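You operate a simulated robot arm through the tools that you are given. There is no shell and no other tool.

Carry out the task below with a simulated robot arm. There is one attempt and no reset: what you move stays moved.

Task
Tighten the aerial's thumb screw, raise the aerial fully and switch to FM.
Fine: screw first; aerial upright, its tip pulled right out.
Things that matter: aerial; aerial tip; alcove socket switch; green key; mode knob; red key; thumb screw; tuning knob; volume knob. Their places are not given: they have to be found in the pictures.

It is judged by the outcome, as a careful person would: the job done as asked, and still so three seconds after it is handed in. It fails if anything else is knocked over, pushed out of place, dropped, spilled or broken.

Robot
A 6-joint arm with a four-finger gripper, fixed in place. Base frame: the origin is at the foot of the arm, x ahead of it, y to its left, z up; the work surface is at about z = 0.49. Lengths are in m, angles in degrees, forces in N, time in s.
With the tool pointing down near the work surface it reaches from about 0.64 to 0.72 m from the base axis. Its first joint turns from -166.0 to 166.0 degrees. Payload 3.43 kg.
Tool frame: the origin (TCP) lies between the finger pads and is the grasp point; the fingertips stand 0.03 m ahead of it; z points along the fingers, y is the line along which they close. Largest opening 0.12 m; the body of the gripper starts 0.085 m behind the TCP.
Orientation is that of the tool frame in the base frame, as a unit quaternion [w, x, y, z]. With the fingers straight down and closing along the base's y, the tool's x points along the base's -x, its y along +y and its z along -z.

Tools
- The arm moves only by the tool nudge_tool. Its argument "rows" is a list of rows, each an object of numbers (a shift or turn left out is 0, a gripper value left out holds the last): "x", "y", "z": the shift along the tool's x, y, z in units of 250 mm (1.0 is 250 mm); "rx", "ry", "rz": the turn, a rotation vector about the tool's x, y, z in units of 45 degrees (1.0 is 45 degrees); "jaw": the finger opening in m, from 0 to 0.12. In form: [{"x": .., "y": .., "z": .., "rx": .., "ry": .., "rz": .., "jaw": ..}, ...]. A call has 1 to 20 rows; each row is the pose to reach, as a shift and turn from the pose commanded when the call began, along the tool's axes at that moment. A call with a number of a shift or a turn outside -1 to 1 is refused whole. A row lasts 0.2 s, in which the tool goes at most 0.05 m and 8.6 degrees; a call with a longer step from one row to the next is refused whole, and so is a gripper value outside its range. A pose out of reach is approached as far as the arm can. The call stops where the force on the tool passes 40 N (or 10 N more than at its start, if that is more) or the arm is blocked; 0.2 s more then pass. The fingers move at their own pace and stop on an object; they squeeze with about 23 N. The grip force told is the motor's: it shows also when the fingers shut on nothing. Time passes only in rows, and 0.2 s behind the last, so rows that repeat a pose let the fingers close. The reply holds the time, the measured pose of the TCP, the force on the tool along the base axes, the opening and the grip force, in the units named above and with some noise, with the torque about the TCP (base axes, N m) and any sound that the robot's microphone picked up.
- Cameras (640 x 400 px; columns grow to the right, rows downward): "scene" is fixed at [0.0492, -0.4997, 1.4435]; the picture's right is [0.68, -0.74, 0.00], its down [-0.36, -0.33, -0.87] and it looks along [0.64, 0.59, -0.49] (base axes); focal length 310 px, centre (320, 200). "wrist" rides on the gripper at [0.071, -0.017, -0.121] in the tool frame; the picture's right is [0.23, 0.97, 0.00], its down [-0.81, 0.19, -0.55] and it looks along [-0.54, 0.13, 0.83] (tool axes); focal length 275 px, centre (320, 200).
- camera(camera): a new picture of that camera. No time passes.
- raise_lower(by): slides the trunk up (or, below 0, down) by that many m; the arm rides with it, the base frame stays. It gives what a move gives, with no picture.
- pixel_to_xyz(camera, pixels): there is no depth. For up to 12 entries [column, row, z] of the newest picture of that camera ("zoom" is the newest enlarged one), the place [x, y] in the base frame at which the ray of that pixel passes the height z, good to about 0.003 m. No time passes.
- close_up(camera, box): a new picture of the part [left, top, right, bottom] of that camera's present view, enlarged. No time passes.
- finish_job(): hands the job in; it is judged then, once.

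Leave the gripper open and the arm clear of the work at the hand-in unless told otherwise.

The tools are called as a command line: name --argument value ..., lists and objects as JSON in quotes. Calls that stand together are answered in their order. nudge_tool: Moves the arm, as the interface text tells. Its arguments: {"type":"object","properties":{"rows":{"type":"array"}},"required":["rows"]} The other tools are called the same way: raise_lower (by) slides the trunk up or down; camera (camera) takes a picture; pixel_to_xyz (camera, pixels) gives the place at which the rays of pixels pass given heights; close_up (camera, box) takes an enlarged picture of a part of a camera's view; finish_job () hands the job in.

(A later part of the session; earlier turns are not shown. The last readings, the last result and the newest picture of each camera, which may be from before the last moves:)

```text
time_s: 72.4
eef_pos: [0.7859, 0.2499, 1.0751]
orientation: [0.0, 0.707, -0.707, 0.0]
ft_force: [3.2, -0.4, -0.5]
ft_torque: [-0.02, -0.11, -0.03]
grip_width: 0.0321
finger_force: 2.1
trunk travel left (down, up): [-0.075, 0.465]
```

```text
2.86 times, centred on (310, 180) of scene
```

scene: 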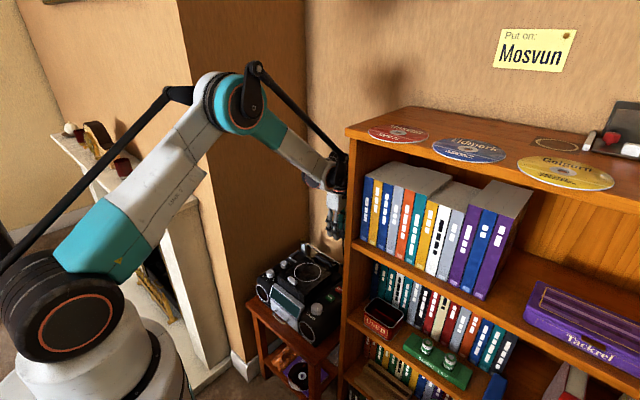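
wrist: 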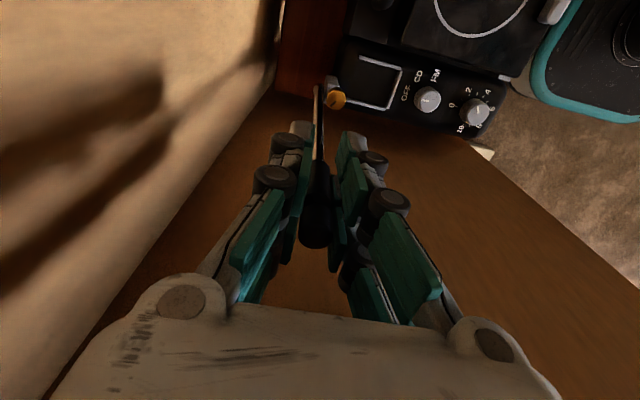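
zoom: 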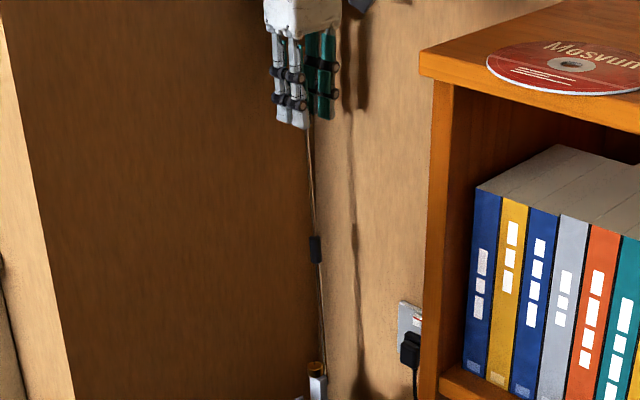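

The aerial's knob now rests against the +x finger, so the radio may be sitting a bit tilted. I'll look closely at the radio and the table.

close_up --camera "scene" --box '[245, 240, 355, 320]'

close_up --camera "wrist" --box '[290, 0, 450, 110]'

close_up --camera "scene" --box '[240, 290, 350, 370]'

```text
5.00 times, centred on (300, 280) of scene
```

zoom: 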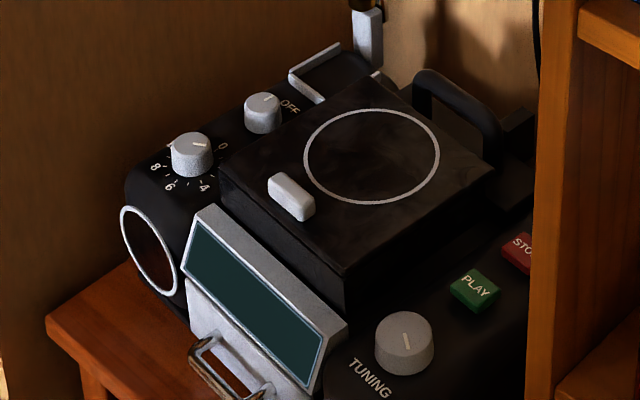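

```text
3.64 times, centred on (370, 55) of wrist
```

zoom: 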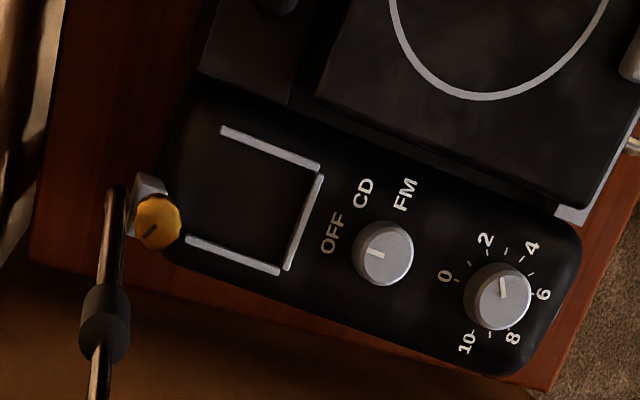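

```text
5.00 times, centred on (295, 330) of scene
```

zoom: 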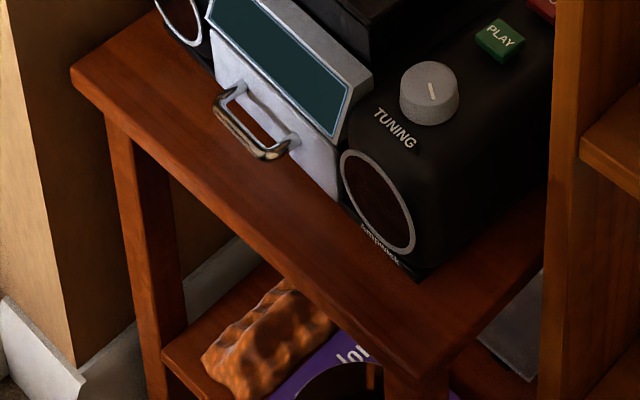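

The radio is turned about 5–6° clockwise, and its rear is slightly tipped up because the aerial's knob leans on the +x finger with 3 N. I'll open the jaw very slowly so it settles flat without a drop.

nudge_tool --rows '[{"jaw": 0.034}, {"jaw": 0.036}, {"jaw": 0.038}, {"jaw": 0.04}, {"jaw": 0.042}, {"jaw": 0.044}, {"jaw": 0.046}, {"jaw": 0.048}]'

close_up --camera "wrist" --box '[220, 0, 420, 260]'

close_up --camera "scene" --box '[270, 225, 350, 275]'

```text
time_s: 74.2
eef_pos: [0.7858, 0.2499, 1.0759]
orientation: [0.0, -0.707, 0.707, 0.0]
ft_force: [3.6, -1.0, 0.1]
ft_torque: [-0.02, -0.09, -0.04]
grip_width: 0.0497
finger_force: 1.9
trunk travel left (down, up): [-0.075, 0.465]
```

```text
1.54 times, centred on (320, 130) of wrist
```

zoom: 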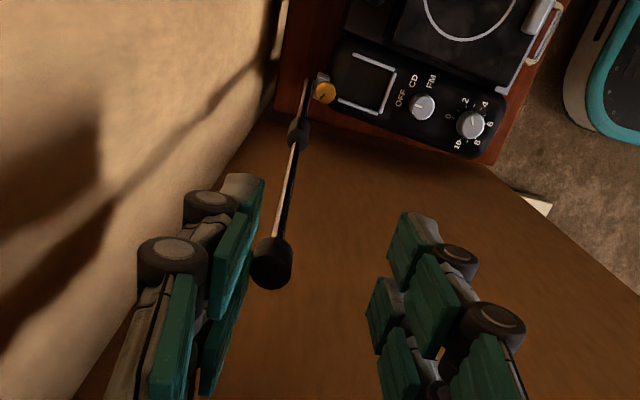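

```text
8.00 times, centred on (310, 250) of scene
```

zoom: 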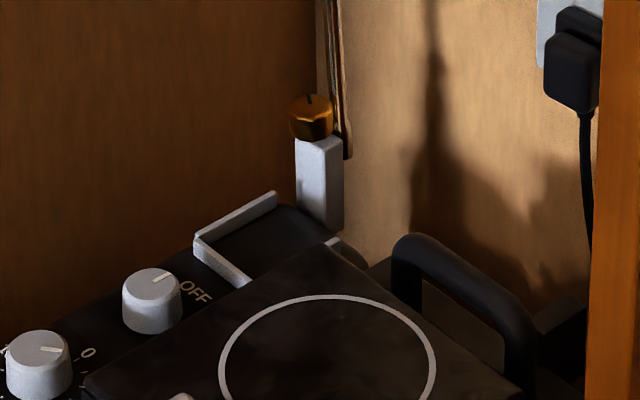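

The knob still leans on the finger (3.6 N) and the radio is settling as I open. I'll continue slowly to 0.06.

nudge_tool --rows '[{"jaw": 0.05}, {"jaw": 0.052}, {"jaw": 0.054}, {"jaw": 0.056}, {"jaw": 0.058}, {"jaw": 0.06}]'

close_up --camera "wrist" --box '[180, 0, 380, 260]'

close_up --camera "scene" --box '[270, 225, 350, 275]'

```text
time_s: 75.6
eef_pos: [0.7865, 0.2503, 1.075]
orientation: [0.0, -0.706, 0.708, 0.0]
ft_force: [0.6, -0.7, -0.8]
ft_torque: [0.01, 0.0, 0.0]
grip_width: 0.0598
finger_force: 0.1
trunk travel left (down, up): [-0.075, 0.465]
```

```text
1.54 times, centred on (280, 130) of wrist
```

zoom: 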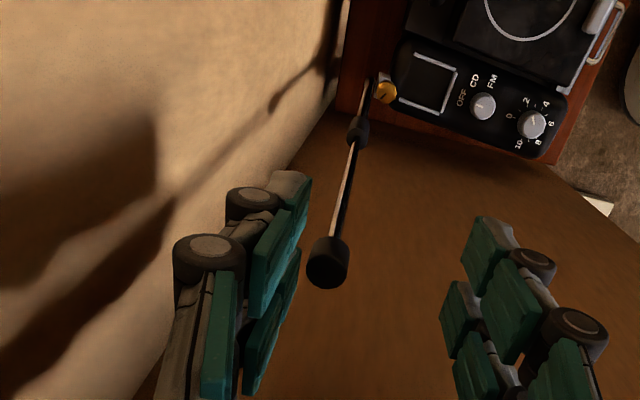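

```text
8.00 times, centred on (310, 250) of scene
```

zoom: 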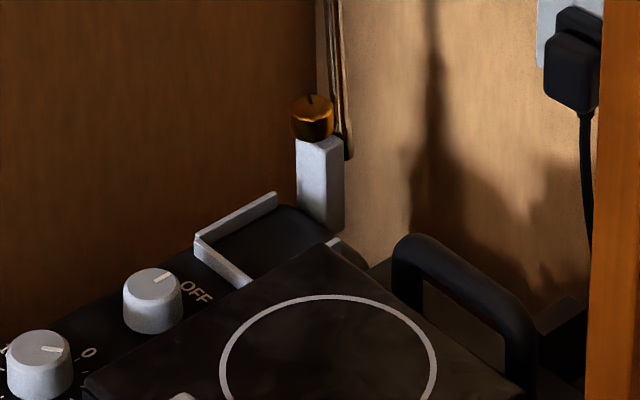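

The radio has settled flat and the aerial is free-standing, nearly vertical. Against the start pose the radio's left side is about 27 mm too far back and turned about 5° clockwise, so I want to bring it back. I have to grip the mode knob anyway, so I'll set FM first and then use that grip to draw the left side forward. First I'll rise clear of the aerial.

nudge_tool --rows '[{"z": -0.08}, {"z": -0.16}, {"z": -0.24}, {"z": -0.32}, {"z": -0.36}]'

close_up --camera "scene" --box '[250, 100, 370, 250]'

camera --camera "wrist"

```text
time_s: 76.8
eef_pos: [0.7847, 0.2481, 1.1662]
orientation: [0.0, -0.707, 0.707, 0.0]
ft_force: [0.0, 0.6, -0.8]
ft_torque: [0.0, 0.0, -0.01]
grip_width: 0.06
finger_force: 0.0
trunk travel left (down, up): [-0.075, 0.465]
```

```text
2.67 times, centred on (310, 175) of scene
```

zoom: 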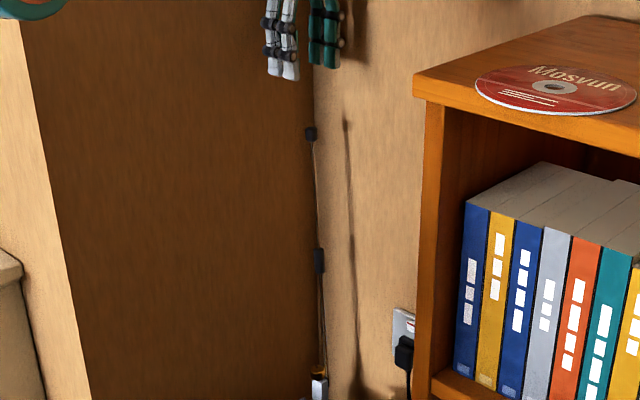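

```text
taken
```

wrist: 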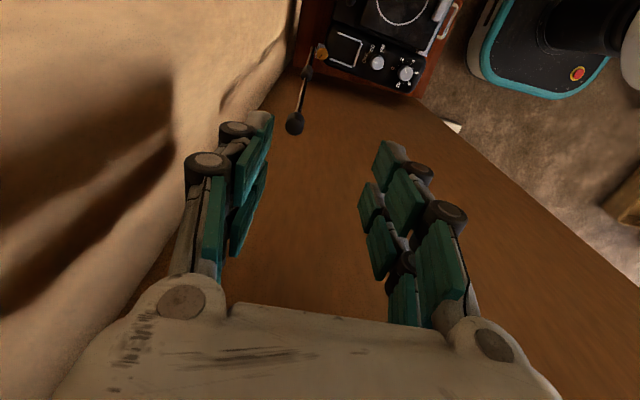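

The whole aerial is visible now: knob at scene zoom (311,134), sleeve (319,261), base (325,370). I'll triangulate knob and base from both cameras to see the lean.

close_up --camera "wrist" --box '[270, 30, 350, 140]'

pixel_to_xyz --camera "scene" --pixels '[[306.6, 150.3, 1.04], [306.6, 150.3, 1.06], [306.6, 150.3, 1.08], [309.6, 197.8, 0.85], [309.6, 197.8, 0.87], [311.9, 238.7, 0.65], [311.9, 238.7, 0.67]]'

close_up --camera "scene" --box '[290, 135, 340, 200]'

close_up --camera "scene" --box '[290, 190, 340, 255]'

```text
3.64 times, centred on (310, 85) of wrist
```

zoom: 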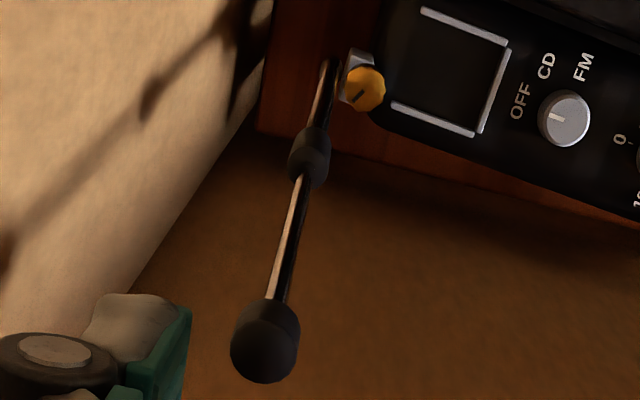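

```text
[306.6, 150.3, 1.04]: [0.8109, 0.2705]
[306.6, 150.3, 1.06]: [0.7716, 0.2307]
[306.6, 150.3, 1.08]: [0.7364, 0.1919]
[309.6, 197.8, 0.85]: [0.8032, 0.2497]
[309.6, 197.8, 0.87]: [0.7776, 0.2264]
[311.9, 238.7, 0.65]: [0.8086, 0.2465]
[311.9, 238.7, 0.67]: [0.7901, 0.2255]
```

```text
6.15 times, centred on (315, 168) of scene
```

zoom: 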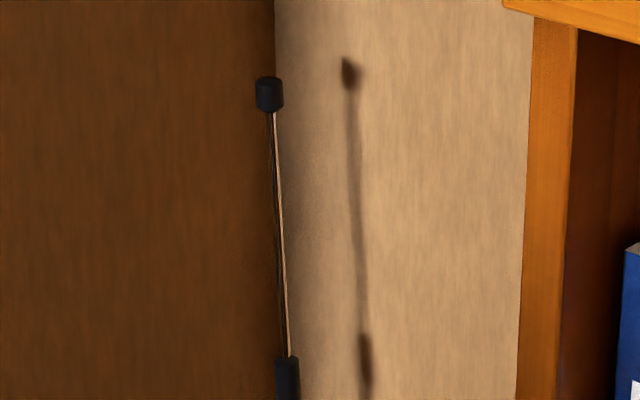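

```text
6.15 times, centred on (315, 222) of scene
```

zoom: 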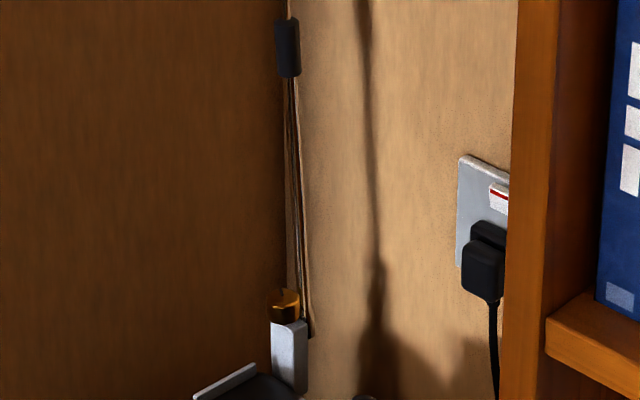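

Triangulation gives base (0.802, 0.238) and knob top (0.804, 0.260, 1.056). So the aerial leans about 3° past vertical toward +y and is out about 150–160 mm. It stands by itself, and I'll fine-tune it at the end. Next I'll go to the mode knob, now at about (0.662, 0.230), moving high and turning 45°.

nudge_tool --rows '[{"x": 0.012, "y": 0.08}, {"x": 0.024, "y": 0.16, "rz": -0.167}, {"x": 0.036, "y": 0.24, "rz": -0.333}, {"x": 0.048, "y": 0.33, "rz": -0.5}, {"x": 0.06, "y": 0.41, "rz": -0.667}, {"x": 0.072, "y": 0.492, "rz": -0.833}, {"x": 0.072, "y": 0.492, "rz": -1.0}]'

nudge_tool --rows '[{"z": 0.18}, {"z": 0.36}, {"z": 0.54}, {"z": 0.72}, {"z": 0.9}, {"z": 1.0}]'

camera --camera "wrist"

camera --camera "scene"

```text
time_s: 78.4
eef_pos: [0.6627, 0.2327, 1.167]
orientation: [0.001, 0.924, -0.381, 0.0]
ft_force: [-0.3, 0.1, 0.8]
ft_torque: [-0.03, -0.01, 0.02]
grip_width: 0.0601
finger_force: 0.1
trunk travel left (down, up): [-0.075, 0.465]
```

```text
time_s: 79.8
eef_pos: [0.6624, 0.2331, 0.9142]
orientation: [0.0, 0.924, -0.383, 0.0]
ft_force: [0.0, -0.2, -0.5]
ft_torque: [0.02, -0.01, 0.01]
grip_width: 0.06
finger_force: 0.0
trunk travel left (down, up): [-0.075, 0.465]
```

```text
taken
```

wrist: 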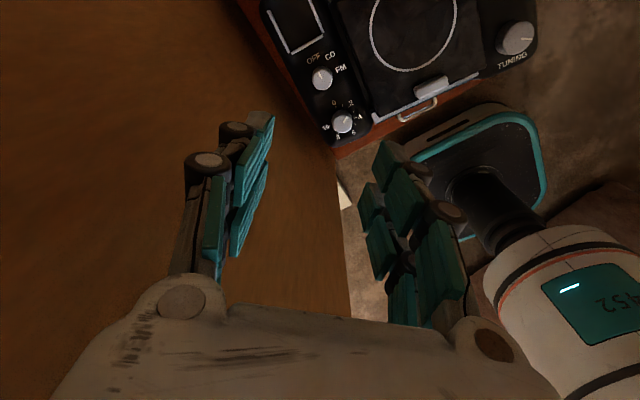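

```text
taken
```

scene: 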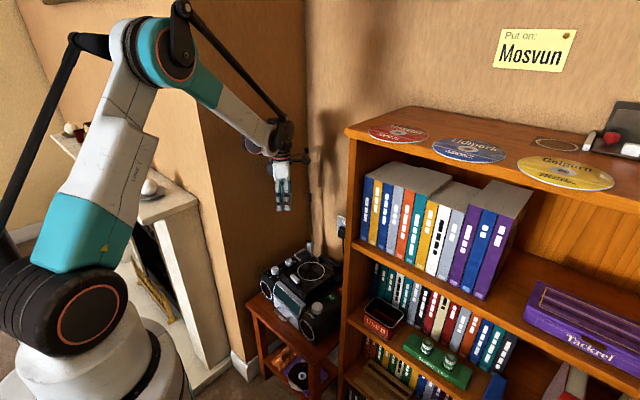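

The mode knob is at (323,78), nearly on the tool axis. I'll enlarge it and its labels.

close_up --camera "wrist" --box '[280, 40, 370, 110]'

pixel_to_xyz --camera "wrist" --pixels '[[323, 78, 0.62], [323, 78, 0.626], [343, 123, 0.62], [517, 38, 0.62]]'

```text
5.71 times, centred on (325, 75) of wrist
```

zoom: 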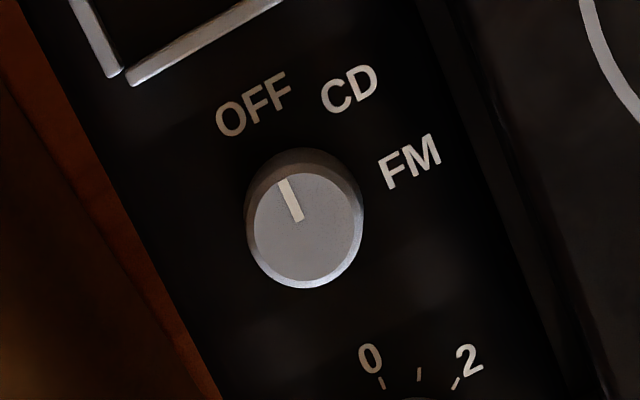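

```text
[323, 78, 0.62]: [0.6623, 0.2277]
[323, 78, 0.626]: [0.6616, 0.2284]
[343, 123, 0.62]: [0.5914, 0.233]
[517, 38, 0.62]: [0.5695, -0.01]
```

The pointer points exactly at OFF. The labels are 40° apart, so FM needs about 80° clockwise. The tuning knob side hasn't moved, so the radio only swung about its right side by about 5°. I'll descend to z = 0.70 above the mode knob with a 3 mm correction.

nudge_tool --rows '[{"x": 0.004, "y": 0.0136, "z": 0.17, "jaw": 0.05}, {"x": 0.004, "y": 0.0136, "z": 0.34}, {"x": 0.004, "y": 0.0136, "z": 0.51}, {"x": 0.004, "y": 0.0136, "z": 0.68}, {"x": 0.004, "y": 0.0136, "z": 0.85}, {"x": 0.004, "y": 0.0136, "z": 0.85}]'

camera --camera "wrist"

close_up --camera "wrist" --box '[270, 90, 370, 180]'

close_up --camera "scene" --box '[245, 200, 355, 320]'

```text
time_s: 81.2
eef_pos: [0.6611, 0.2311, 0.7019]
orientation: [0.0, 0.924, -0.383, 0.0]
ft_force: [-0.1, -0.4, -0.9]
ft_torque: [0.02, 0.06, 0.01]
grip_width: 0.0502
finger_force: 0.1
trunk travel left (down, up): [-0.075, 0.465]
```

```text
taken
```

wrist: 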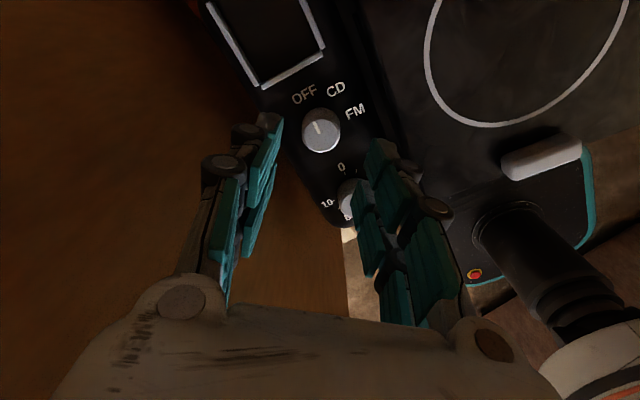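

```text
4.44 times, centred on (320, 135) of wrist
```

zoom: 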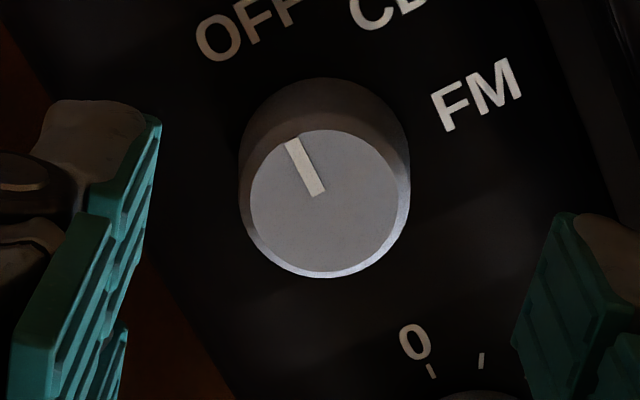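

```text
3.33 times, centred on (300, 260) of scene
```

zoom: 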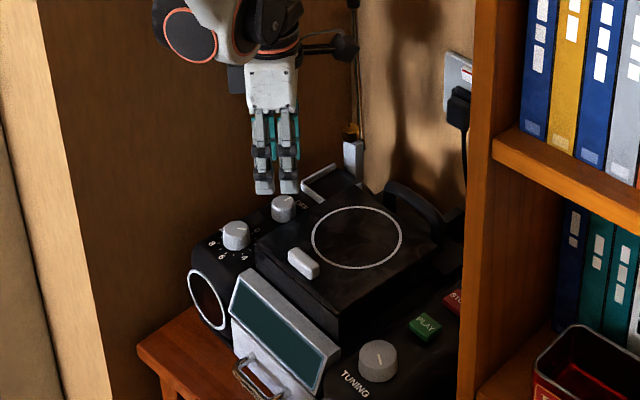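

The knob is centred (within 1 mm), diameter about 0.026 m. I'll narrow the jaw to 0.038 and lower to z = 0.645, fingertips beside the knob.

nudge_tool --rows '[{"y": 0.003, "jaw": 0.038}, {"y": 0.003, "z": 0.08}, {"y": 0.003, "z": 0.16}, {"y": 0.003, "z": 0.226}, {"y": 0.003, "z": 0.226}]'

close_up --camera "wrist" --box '[260, 110, 380, 210]'

```text
time_s: 82.4
eef_pos: [0.6606, 0.2299, 0.6453]
orientation: [0.0, 0.924, -0.382, 0.0]
ft_force: [0.5, 0.3, 0.3]
ft_torque: [0.01, -0.01, -0.01]
grip_width: 0.0378
finger_force: 0.1
trunk travel left (down, up): [-0.075, 0.465]
```

```text
4.00 times, centred on (320, 160) of wrist
```

zoom: 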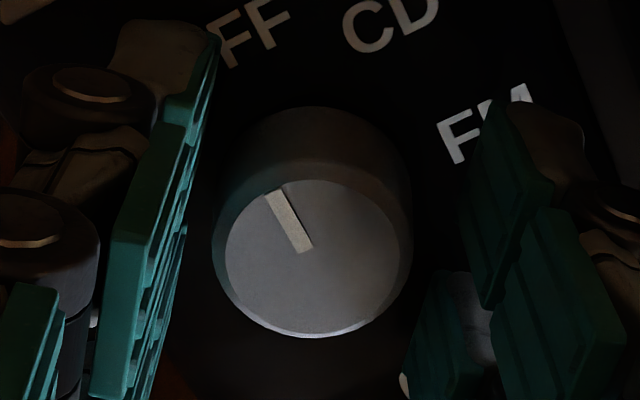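

The knob is about 1 mm off. I'll correct it and close.

nudge_tool --rows '[{"y": -0.004, "jaw": 0.034}, {"y": -0.004, "jaw": 0.028}, {"y": -0.004, "jaw": 0.02}, {"y": -0.004, "jaw": 0.0}]'

nudge_tool --rows '[{"rz": 0.125}, {"rz": 0.25}, {"rz": 0.375}, {"rz": 0.5}, {"rz": 0.625}, {"rz": 0.75}, {"rz": 0.875}]'

close_up --camera "wrist" --box '[240, 80, 400, 210]'

```text
time_s: 83.4
eef_pos: [0.6608, 0.2306, 0.6466]
orientation: [0.0, 0.924, -0.383, 0.0]
ft_force: [7.2, 4.4, 1.0]
ft_torque: [0.06, -0.31, 0.0]
grip_width: 0.0276
finger_force: 23.3
trunk travel left (down, up): [-0.075, 0.465]
```

```text
time_s: 85.0
eef_pos: [0.6612, 0.2292, 0.6452]
orientation: [0.0, 0.74, -0.673, 0.0]
ft_force: [4.6, 3.5, -0.4]
ft_torque: [0.01, -0.12, 0.02]
grip_width: 0.0269
finger_force: 22.6
trunk travel left (down, up): [-0.075, 0.465]
```

```text
3.08 times, centred on (320, 145) of wrist
```

zoom: 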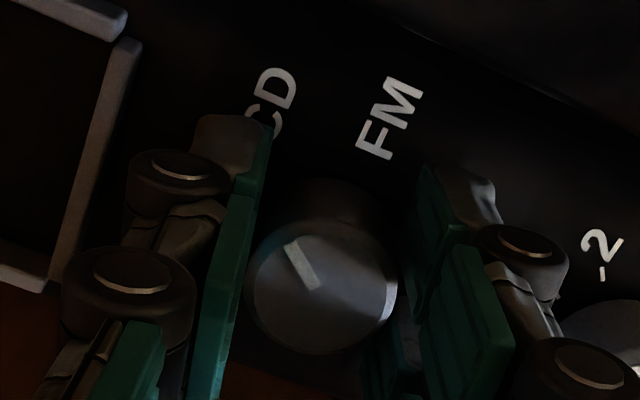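

The pointer has gone to CD, 39° turned. I'll continue 40.5° to FM.

nudge_tool --rows '[{"rz": 0.13}, {"rz": 0.26}, {"rz": 0.39}, {"rz": 0.52}, {"rz": 0.65}, {"rz": 0.78}, {"rz": 0.9}, {"rz": 0.9}]'

close_up --camera "wrist" --box '[240, 80, 400, 210]'

close_up --camera "scene" --box '[245, 200, 355, 320]'

```text
time_s: 86.8
eef_pos: [0.6603, 0.2295, 0.6473]
orientation: [0.0, -0.462, 0.887, 0.0]
ft_force: [4.5, 4.9, 1.1]
ft_torque: [0.21, -0.29, -0.01]
grip_width: 0.0271
finger_force: 23.2
trunk travel left (down, up): [-0.075, 0.465]
```

```text
3.08 times, centred on (320, 145) of wrist
```

zoom: 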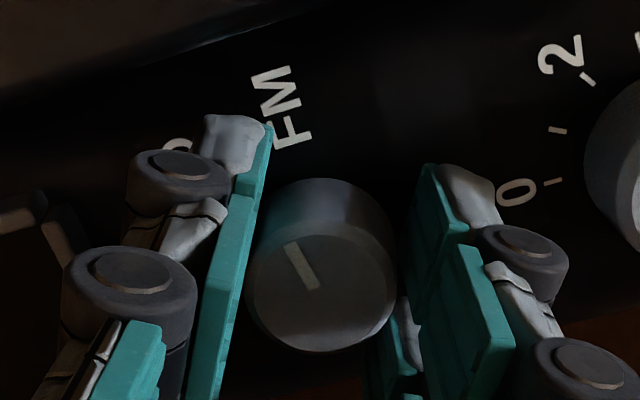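

```text
3.33 times, centred on (300, 260) of scene
```

zoom: 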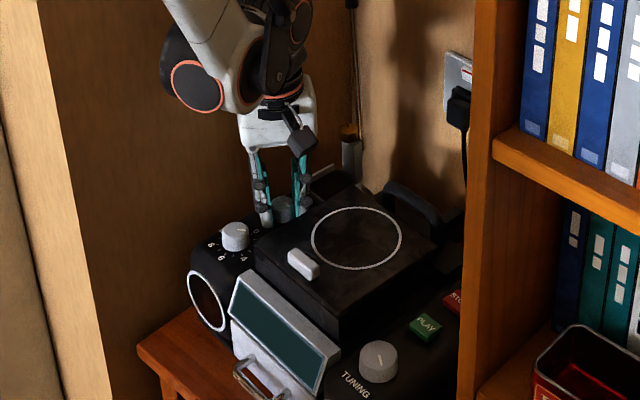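

The pointer stands at FM (same relation to its label as before). Still holding this knob, I'll gently draw the radio's left side back toward the front, -x by 10 mm, turning the grip 2° counter-clockwise along with it. Then I'll check.

nudge_tool --rows '[{"x": 0.0046, "y": 0.0066, "rz": -0.01}, {"x": 0.0092, "y": 0.0131, "rz": -0.02}, {"x": 0.0138, "y": 0.0197, "rz": -0.03}, {"x": 0.0184, "y": 0.0262, "rz": -0.04}, {"x": 0.0229, "y": 0.0328, "rz": -0.045}]'

close_up --camera "scene" --box '[245, 200, 355, 320]'

```text
time_s: 88.0
eef_pos: [0.6506, 0.2299, 0.6478]
orientation: [0.001, -0.478, 0.878, 0.0]
ft_force: [7.7, 2.5, 3.4]
ft_torque: [-0.05, -0.12, -0.01]
grip_width: 0.0272
finger_force: 23.3
trunk travel left (down, up): [-0.075, 0.465]
```

```text
3.33 times, centred on (300, 260) of scene
```

zoom: 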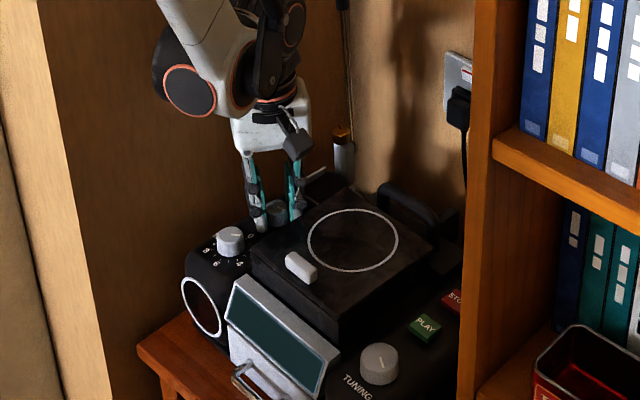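

That works smoothly: 10 mm at about 8 N, with the radio turning back. I'll do another 16 mm with 3° of turn.

nudge_tool --rows '[{"x": 0.0058, "y": 0.009, "rz": -0.011}, {"x": 0.0116, "y": 0.0179, "rz": -0.022}, {"x": 0.0174, "y": 0.0269, "rz": -0.033}, {"x": 0.0232, "y": 0.0358, "rz": -0.044}, {"x": 0.029, "y": 0.0448, "rz": -0.055}, {"x": 0.0348, "y": 0.0537, "rz": -0.067}]'

close_up --camera "scene" --box '[230, 200, 370, 390]'

```text
time_s: 89.4
eef_pos: [0.6344, 0.2303, 0.6472]
orientation: [0.0, -0.501, 0.866, -0.001]
ft_force: [9.7, 1.3, 5.8]
ft_torque: [-0.07, -0.28, 0.01]
grip_width: 0.0271
finger_force: 23.2
trunk travel left (down, up): [-0.075, 0.465]
```

```text
2.11 times, centred on (300, 295) of scene
```

zoom: 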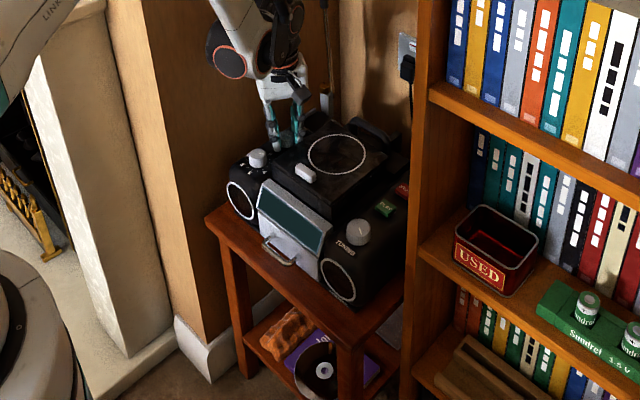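

The radio's features are back at their starting pixels (volume knob (257,157), ring centre (337,153)). I'll let go of the mode knob, rise clear and check the pointer, the radio and the aerial.

nudge_tool --rows '[{"jaw": 0.03}, {"jaw": 0.04}, {"jaw": 0.045}, {"jaw": 0.045, "z": -0.08}, {"jaw": 0.045, "z": -0.2}, {"jaw": 0.045, "z": -0.4}, {"jaw": 0.045, "z": -0.6}, {"jaw": 0.045, "z": -0.8}]'

camera --camera "wrist"

close_up --camera "scene" --box '[270, 225, 350, 275]'

close_up --camera "scene" --box '[230, 200, 370, 390]'

```text
time_s: 91.2
eef_pos: [0.6373, 0.2297, 0.8493]
orientation: [0.0, -0.501, 0.866, 0.0]
ft_force: [0.5, -0.1, -0.7]
ft_torque: [-0.02, 0.07, -0.01]
grip_width: 0.0449
finger_force: 0.1
trunk travel left (down, up): [-0.075, 0.465]
```

```text
taken
```

wrist: 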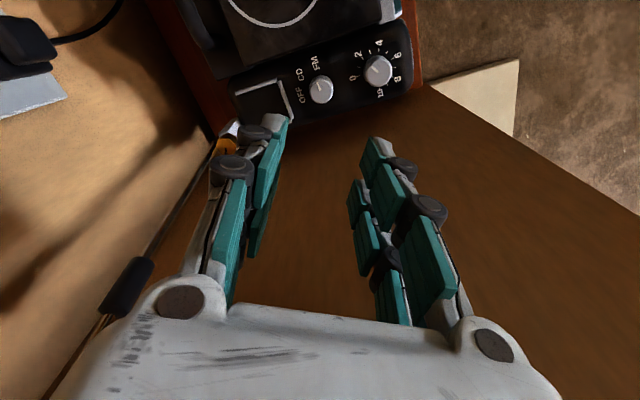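

```text
8.00 times, centred on (310, 250) of scene
```

zoom: 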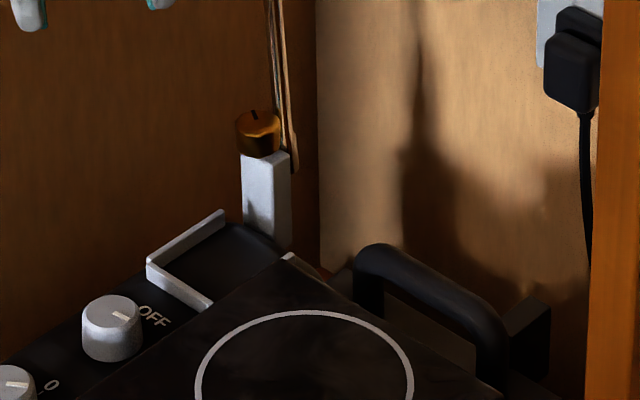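

```text
2.11 times, centred on (300, 295) of scene
```

zoom: 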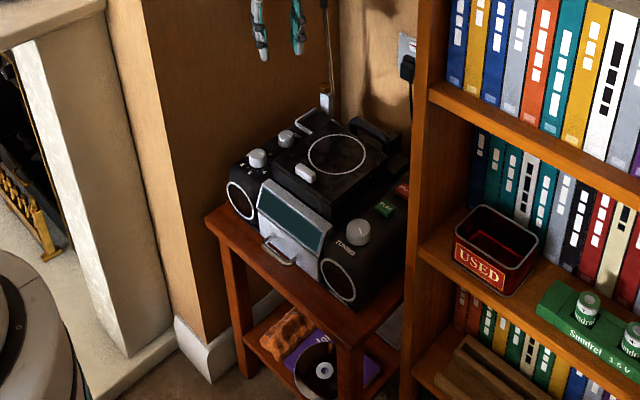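

The radio is back to its starting place within a few mm. I'll check the mode pointer.

close_up --camera "wrist" --box '[270, 50, 370, 130]'

close_up --camera "scene" --box '[270, 110, 350, 250]'

```text
5.00 times, centred on (320, 90) of wrist
```

zoom: 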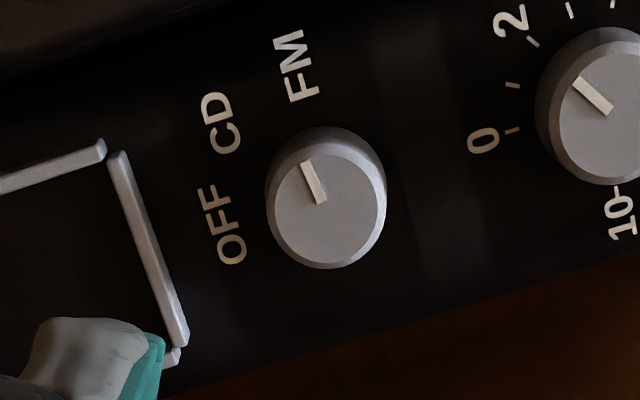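

```text
2.86 times, centred on (310, 180) of scene
```

zoom: 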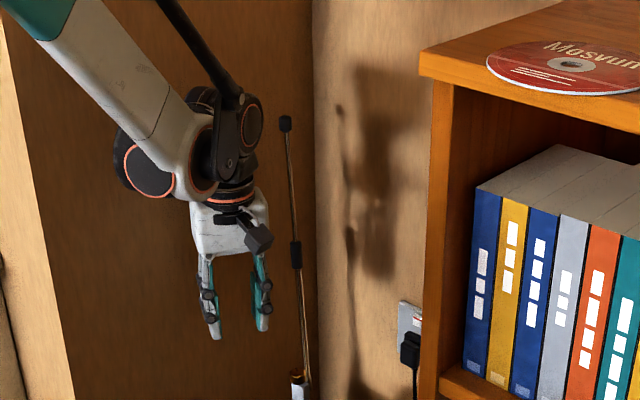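

The pointer is still about 10–13° short of FM. The real label spacing is nearer 45°, as the parallax of the raised knob misled me. I'll go back down on the knob, centred with a 2 mm correction.

nudge_tool --rows '[{"y": 0.008, "z": 0.17, "jaw": 0.04}, {"y": 0.008, "z": 0.34}, {"y": 0.008, "z": 0.51}, {"y": 0.008, "z": 0.66}, {"y": 0.008, "z": 0.74}, {"y": 0.008, "z": 0.81}, {"y": 0.008, "z": 0.81}]'

close_up --camera "wrist" --box '[240, 80, 400, 210]'

```text
time_s: 92.8
eef_pos: [0.6325, 0.2304, 0.6444]
orientation: [0.0, -0.501, 0.866, 0.0]
ft_force: [0.9, 0.7, 0.2]
ft_torque: [-0.02, 0.06, 0.03]
grip_width: 0.0397
finger_force: 0.1
trunk travel left (down, up): [-0.075, 0.465]
```

```text
3.08 times, centred on (320, 145) of wrist
```

zoom: 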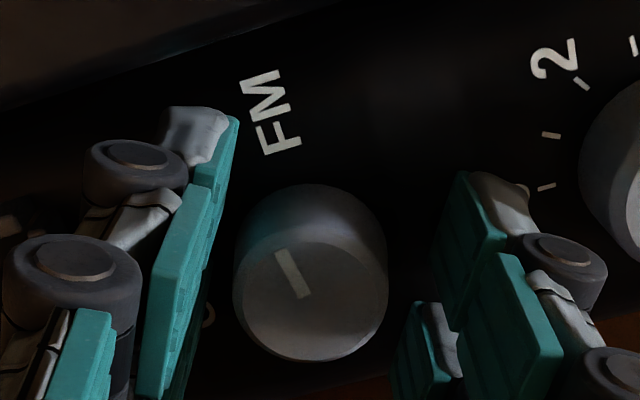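

The label directions computed about the knob axis are OFF 0°, CD -47°, FM -92°. The pointer is at about -78°. I'll centre, close and turn 12.6° further clockwise.

nudge_tool --rows '[{"y": -0.005}, {"y": -0.005, "jaw": 0.03}, {"y": -0.005, "jaw": 0.02}, {"y": -0.005, "jaw": 0.0}, {"y": -0.005, "jaw": 0.0}, {"y": -0.005, "rz": 0.1}, {"y": -0.005, "rz": 0.2}, {"y": -0.005, "rz": 0.28}, {"y": -0.005, "rz": 0.28}]'

```text
time_s: 94.8
eef_pos: [0.6344, 0.2289, 0.6438]
orientation: [-0.001, -0.403, 0.915, 0.0]
ft_force: [7.9, 0.7, -0.3]
ft_torque: [0.21, -0.42, 0.02]
grip_width: 0.0278
finger_force: 23.1
trunk travel left (down, up): [-0.075, 0.465]
```

nudge_tool --rows '[{"jaw": 0.032}, {"jaw": 0.04}, {"jaw": 0.045}, {"jaw": 0.045, "z": -0.08}, {"jaw": 0.045, "z": -0.2}, {"jaw": 0.045, "z": -0.4}, {"jaw": 0.045, "z": -0.6}, {"jaw": 0.045, "z": -0.8}, {"jaw": 0.045, "z": -0.8}]'

close_up --camera "wrist" --box '[270, 50, 370, 130]'

close_up --camera "scene" --box '[270, 225, 350, 275]'

```text
time_s: 96.8
eef_pos: [0.6335, 0.2281, 0.8464]
orientation: [0.0, -0.402, 0.915, 0.0]
ft_force: [-0.7, -1.0, 0.1]
ft_torque: [0.01, -0.02, -0.03]
grip_width: 0.0451
finger_force: 0.1
trunk travel left (down, up): [-0.075, 0.465]
```

```text
5.00 times, centred on (320, 90) of wrist
```

zoom: 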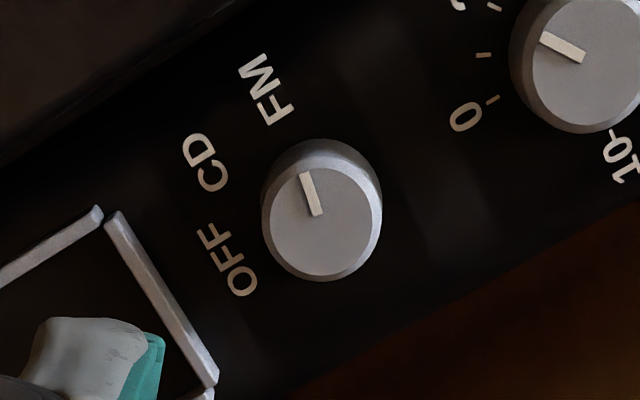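

```text
8.00 times, centred on (310, 250) of scene
```

zoom: 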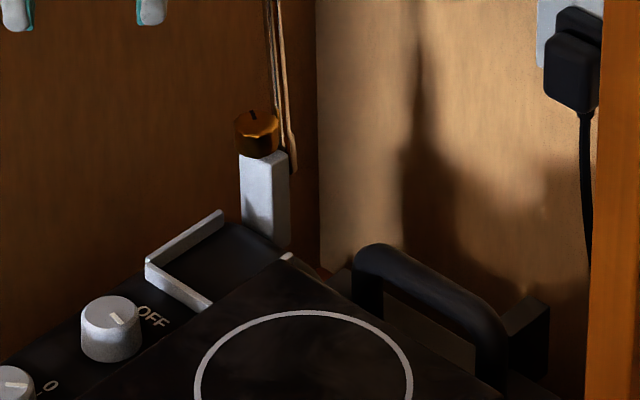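

I'll zoom in more on the knob to measure the pointer more exactly.

close_up --camera "wrist" --box '[295, 55, 345, 115]'

close_up --camera "scene" --box '[265, 255, 305, 280]'

```text
6.67 times, centred on (320, 85) of wrist
```

zoom: 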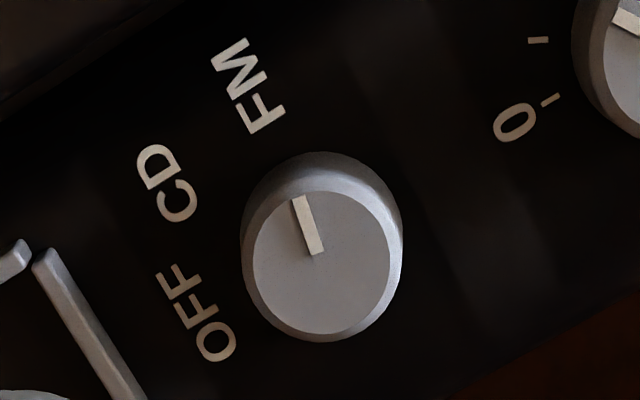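

```text
16.00 times, centred on (285, 268) of scene
```

zoom: 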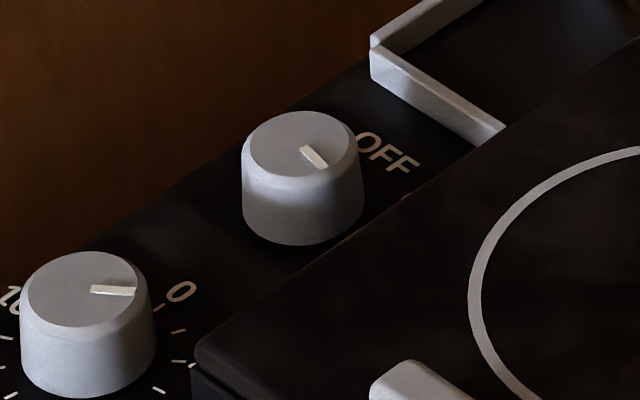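

The pointer is at FM: the scene view gives about -89° and the wrist about -97°, against the label's -92°. FM is set. Next the aerial: I'll rise, turning the camera to look along +x, to measure the lean toward ±y directly.

nudge_tool --rows '[{"z": -0.16, "rz": 0.15}, {"z": -0.32, "rz": 0.3}, {"z": -0.48, "rz": 0.45}, {"z": -0.64, "rz": 0.6}, {"z": -0.8, "rz": 0.75}, {"z": -0.96, "rz": 0.9}, {"z": -1.0, "rz": 1.0}]'

nudge_tool --rows '[{"z": -0.15, "rz": 0.05}, {"z": -0.3, "rz": 0.05}, {"z": -0.4, "rz": 0.05}]'

camera --camera "wrist"

close_up --camera "scene" --box '[270, 130, 350, 250]'

```text
time_s: 98.4
eef_pos: [0.6301, 0.2296, 1.0941]
orientation: [0.0, -0.021, 1.0, 0.0]
ft_force: [-0.5, 0.5, 0.9]
ft_torque: [0.03, -0.04, -0.02]
grip_width: 0.0449
finger_force: 0.0
trunk travel left (down, up): [-0.075, 0.465]
```

```text
time_s: 99.2
eef_pos: [0.6344, 0.2305, 1.1951]
orientation: [0.0, -0.003, 1.0, 0.001]
ft_force: [-0.4, 0.5, 0.1]
ft_torque: [-0.02, 0.02, -0.02]
grip_width: 0.045
finger_force: 0.0
trunk travel left (down, up): [-0.075, 0.465]
```

```text
taken
```

wrist: 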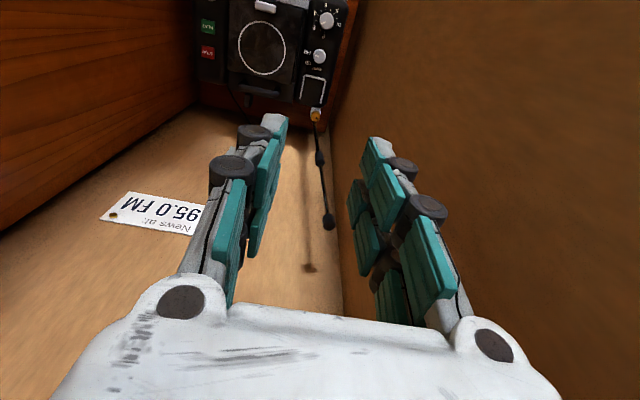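

```text
3.33 times, centred on (310, 190) of scene
```

zoom: 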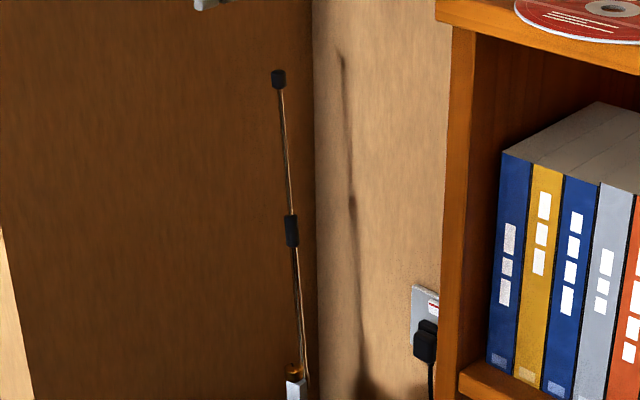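

close_up --camera "wrist" --box '[280, 100, 360, 240]'

pixel_to_xyz --camera "scene" --pixels '[[297.4, 153.7, 1.04], [297.4, 153.7, 1.05], [297.4, 153.7, 1.06], [297.4, 153.7, 1.07]]'

pixel_to_xyz --camera "wrist" --pixels '[[328.5, 222, 1.04], [328.5, 222, 1.05], [328.5, 222, 1.06], [328.5, 222, 1.07], [315, 116, 0.67], [318, 120, 0.65]]'

```text
2.86 times, centred on (320, 170) of wrist
```

zoom: 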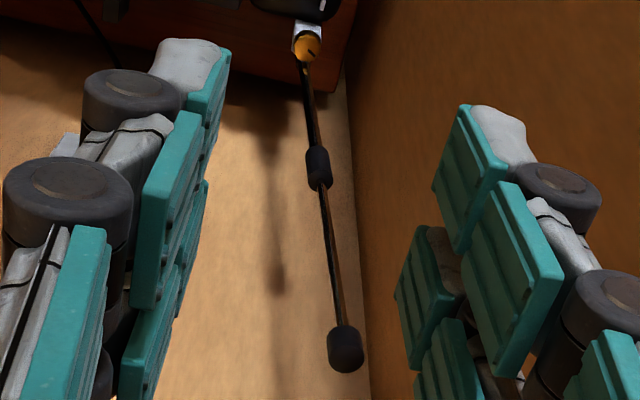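

```text
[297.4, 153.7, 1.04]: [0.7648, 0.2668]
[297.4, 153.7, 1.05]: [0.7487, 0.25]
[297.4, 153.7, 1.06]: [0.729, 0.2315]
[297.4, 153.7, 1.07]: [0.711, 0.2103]
```

```text
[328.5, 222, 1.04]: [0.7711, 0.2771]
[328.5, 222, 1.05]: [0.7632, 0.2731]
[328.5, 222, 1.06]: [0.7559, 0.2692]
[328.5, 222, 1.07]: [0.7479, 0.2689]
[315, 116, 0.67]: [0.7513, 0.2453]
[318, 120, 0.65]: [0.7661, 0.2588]
```

The aerial leans about 4° toward +y, and the tip is out about 140–150 mm with a little left to go. I'll regrip the knob and correct both. With the left wall so near, I'll tilt the tool 20° about x, so the wrist leans away from the wall. First I'll turn back to closing along x.

nudge_tool --rows '[{"rz": -0.17}, {"rz": -0.34}, {"rz": -0.51}, {"rz": -0.68}, {"rz": -0.85}, {"rz": -1.0}]'

nudge_tool --rows '[{"rz": -0.17}, {"rz": -0.34}, {"rz": -0.51}, {"rz": -0.68}, {"rz": -0.85}, {"rz": -1.0}, {"rz": -1.0}]'

close_up --camera "scene" --box '[270, 130, 350, 250]'

```text
time_s: 100.6
eef_pos: [0.6329, 0.2303, 1.1943]
orientation: [0.0, -0.386, 0.923, 0.0]
ft_force: [-0.3, -0.2, 0.5]
ft_torque: [-0.02, -0.03, 0.01]
grip_width: 0.0452
finger_force: 0.1
trunk travel left (down, up): [-0.075, 0.465]
```

```text
time_s: 102.2
eef_pos: [0.634, 0.2304, 1.195]
orientation: [0.001, 0.71, -0.704, 0.001]
ft_force: [-0.5, 1.0, 0.5]
ft_torque: [0.01, 0.05, -0.02]
grip_width: 0.0453
finger_force: 0.1
trunk travel left (down, up): [-0.075, 0.465]
```

```text
3.33 times, centred on (310, 190) of scene
```

zoom: 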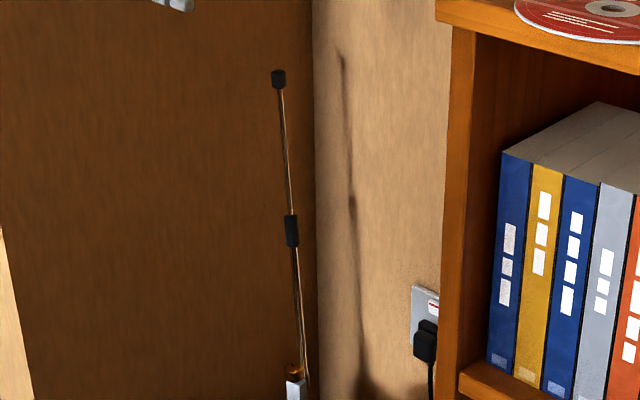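

The aerial holds steady. Next I'll tilt the tool 20° and move above the knob, along the tool's own approach line.

nudge_tool --rows '[{"ry": -0.15, "jaw": 0.04}, {"ry": -0.3}, {"ry": -0.444}, {"x": -0.0125, "y": -0.14, "z": 0.065, "ry": -0.444}, {"x": -0.025, "y": -0.28, "z": 0.13, "ry": -0.444}, {"x": -0.0375, "y": -0.42, "z": 0.195, "ry": -0.444}, {"x": -0.05, "y": -0.56, "z": 0.26, "ry": -0.444}, {"x": -0.05, "y": -0.56, "z": 0.26, "ry": -0.444}]'

camera --camera "wrist"

close_up --camera "scene" --box '[250, 90, 350, 190]'

```text
time_s: 104.0
eef_pos: [0.7745, 0.2443, 1.1276]
orientation: [-0.123, 0.698, -0.695, -0.123]
ft_force: [0.2, -0.6, -0.6]
ft_torque: [0.04, 0.03, 0.01]
grip_width: 0.0398
finger_force: 0.0
trunk travel left (down, up): [-0.075, 0.465]
```

```text
taken
```

wrist: 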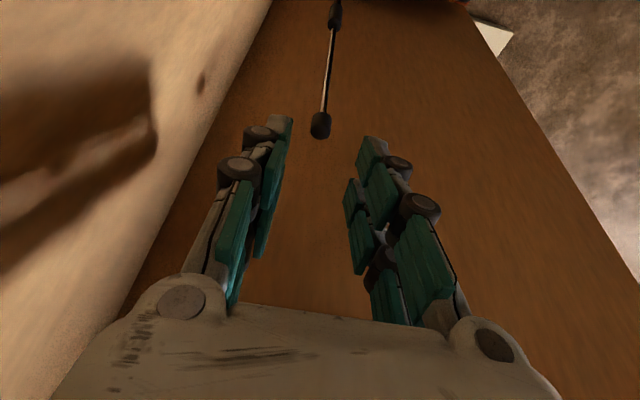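

```text
4.00 times, centred on (300, 140) of scene
```

zoom: 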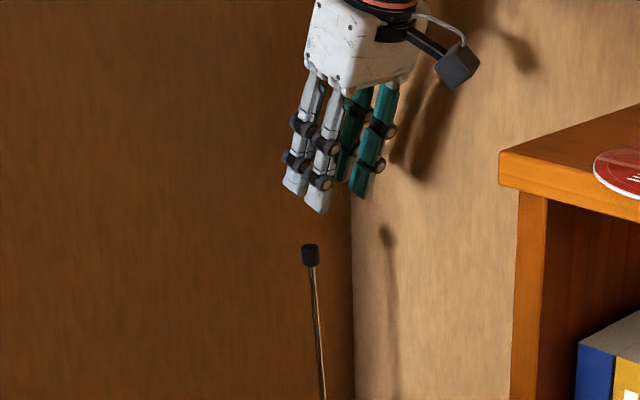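

The knob is exactly on the approach line (wrist (320,126)). I'll advance 75 mm along the tool axis.

nudge_tool --rows '[{"z": 0.08}, {"z": 0.16}, {"z": 0.24}, {"z": 0.3}, {"z": 0.3}]'

close_up --camera "wrist" --box '[250, 60, 390, 220]'

close_up --camera "scene" --box '[270, 120, 330, 180]'

```text
time_s: 105.2
eef_pos: [0.7744, 0.2686, 1.0574]
orientation: [-0.123, 0.698, -0.694, -0.122]
ft_force: [0.8, 0.4, -0.5]
ft_torque: [0.02, -0.01, 0.01]
grip_width: 0.0399
finger_force: 0.0
trunk travel left (down, up): [-0.075, 0.465]
```

```text
2.50 times, centred on (320, 140) of wrist
```

zoom: 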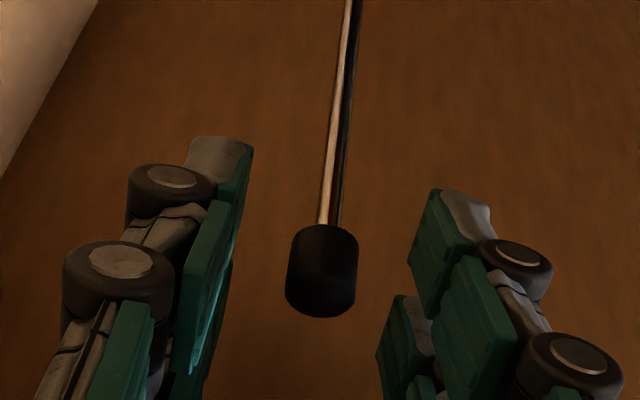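

```text
6.67 times, centred on (300, 150) of scene
```

zoom: 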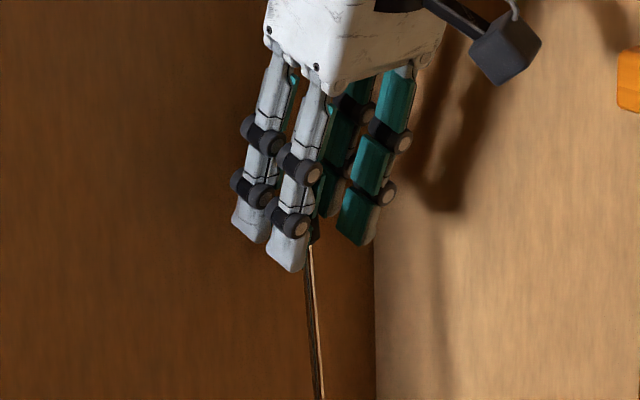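

The knob is centred between the fingertips. I'll advance 5 mm more and close on it.

nudge_tool --rows '[{"z": 0.02}, {"z": 0.02, "jaw": 0.03}, {"z": 0.02, "jaw": 0.02}, {"z": 0.02, "jaw": 0.012}, {"z": 0.02, "jaw": 0.0}, {"z": 0.02, "jaw": 0.0}]'

close_up --camera "scene" --box '[270, 225, 350, 275]'

```text
time_s: 106.6
eef_pos: [0.7738, 0.2698, 1.0542]
orientation: [-0.123, 0.698, -0.695, -0.123]
ft_force: [-1.6, 1.2, -0.2]
ft_torque: [0.01, 0.03, 0.04]
grip_width: 0.0139
finger_force: 22.5
trunk travel left (down, up): [-0.075, 0.465]
```

```text
8.00 times, centred on (310, 250) of scene
```

zoom: 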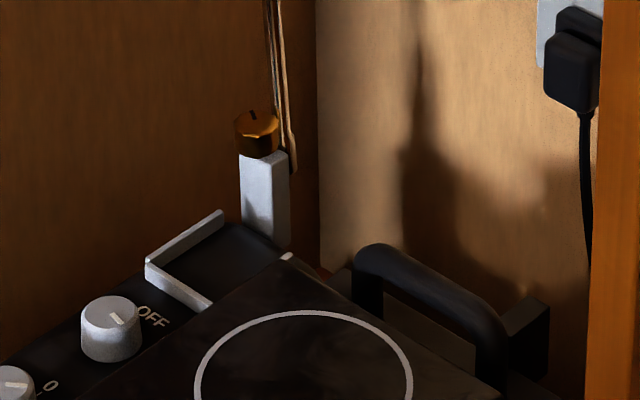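

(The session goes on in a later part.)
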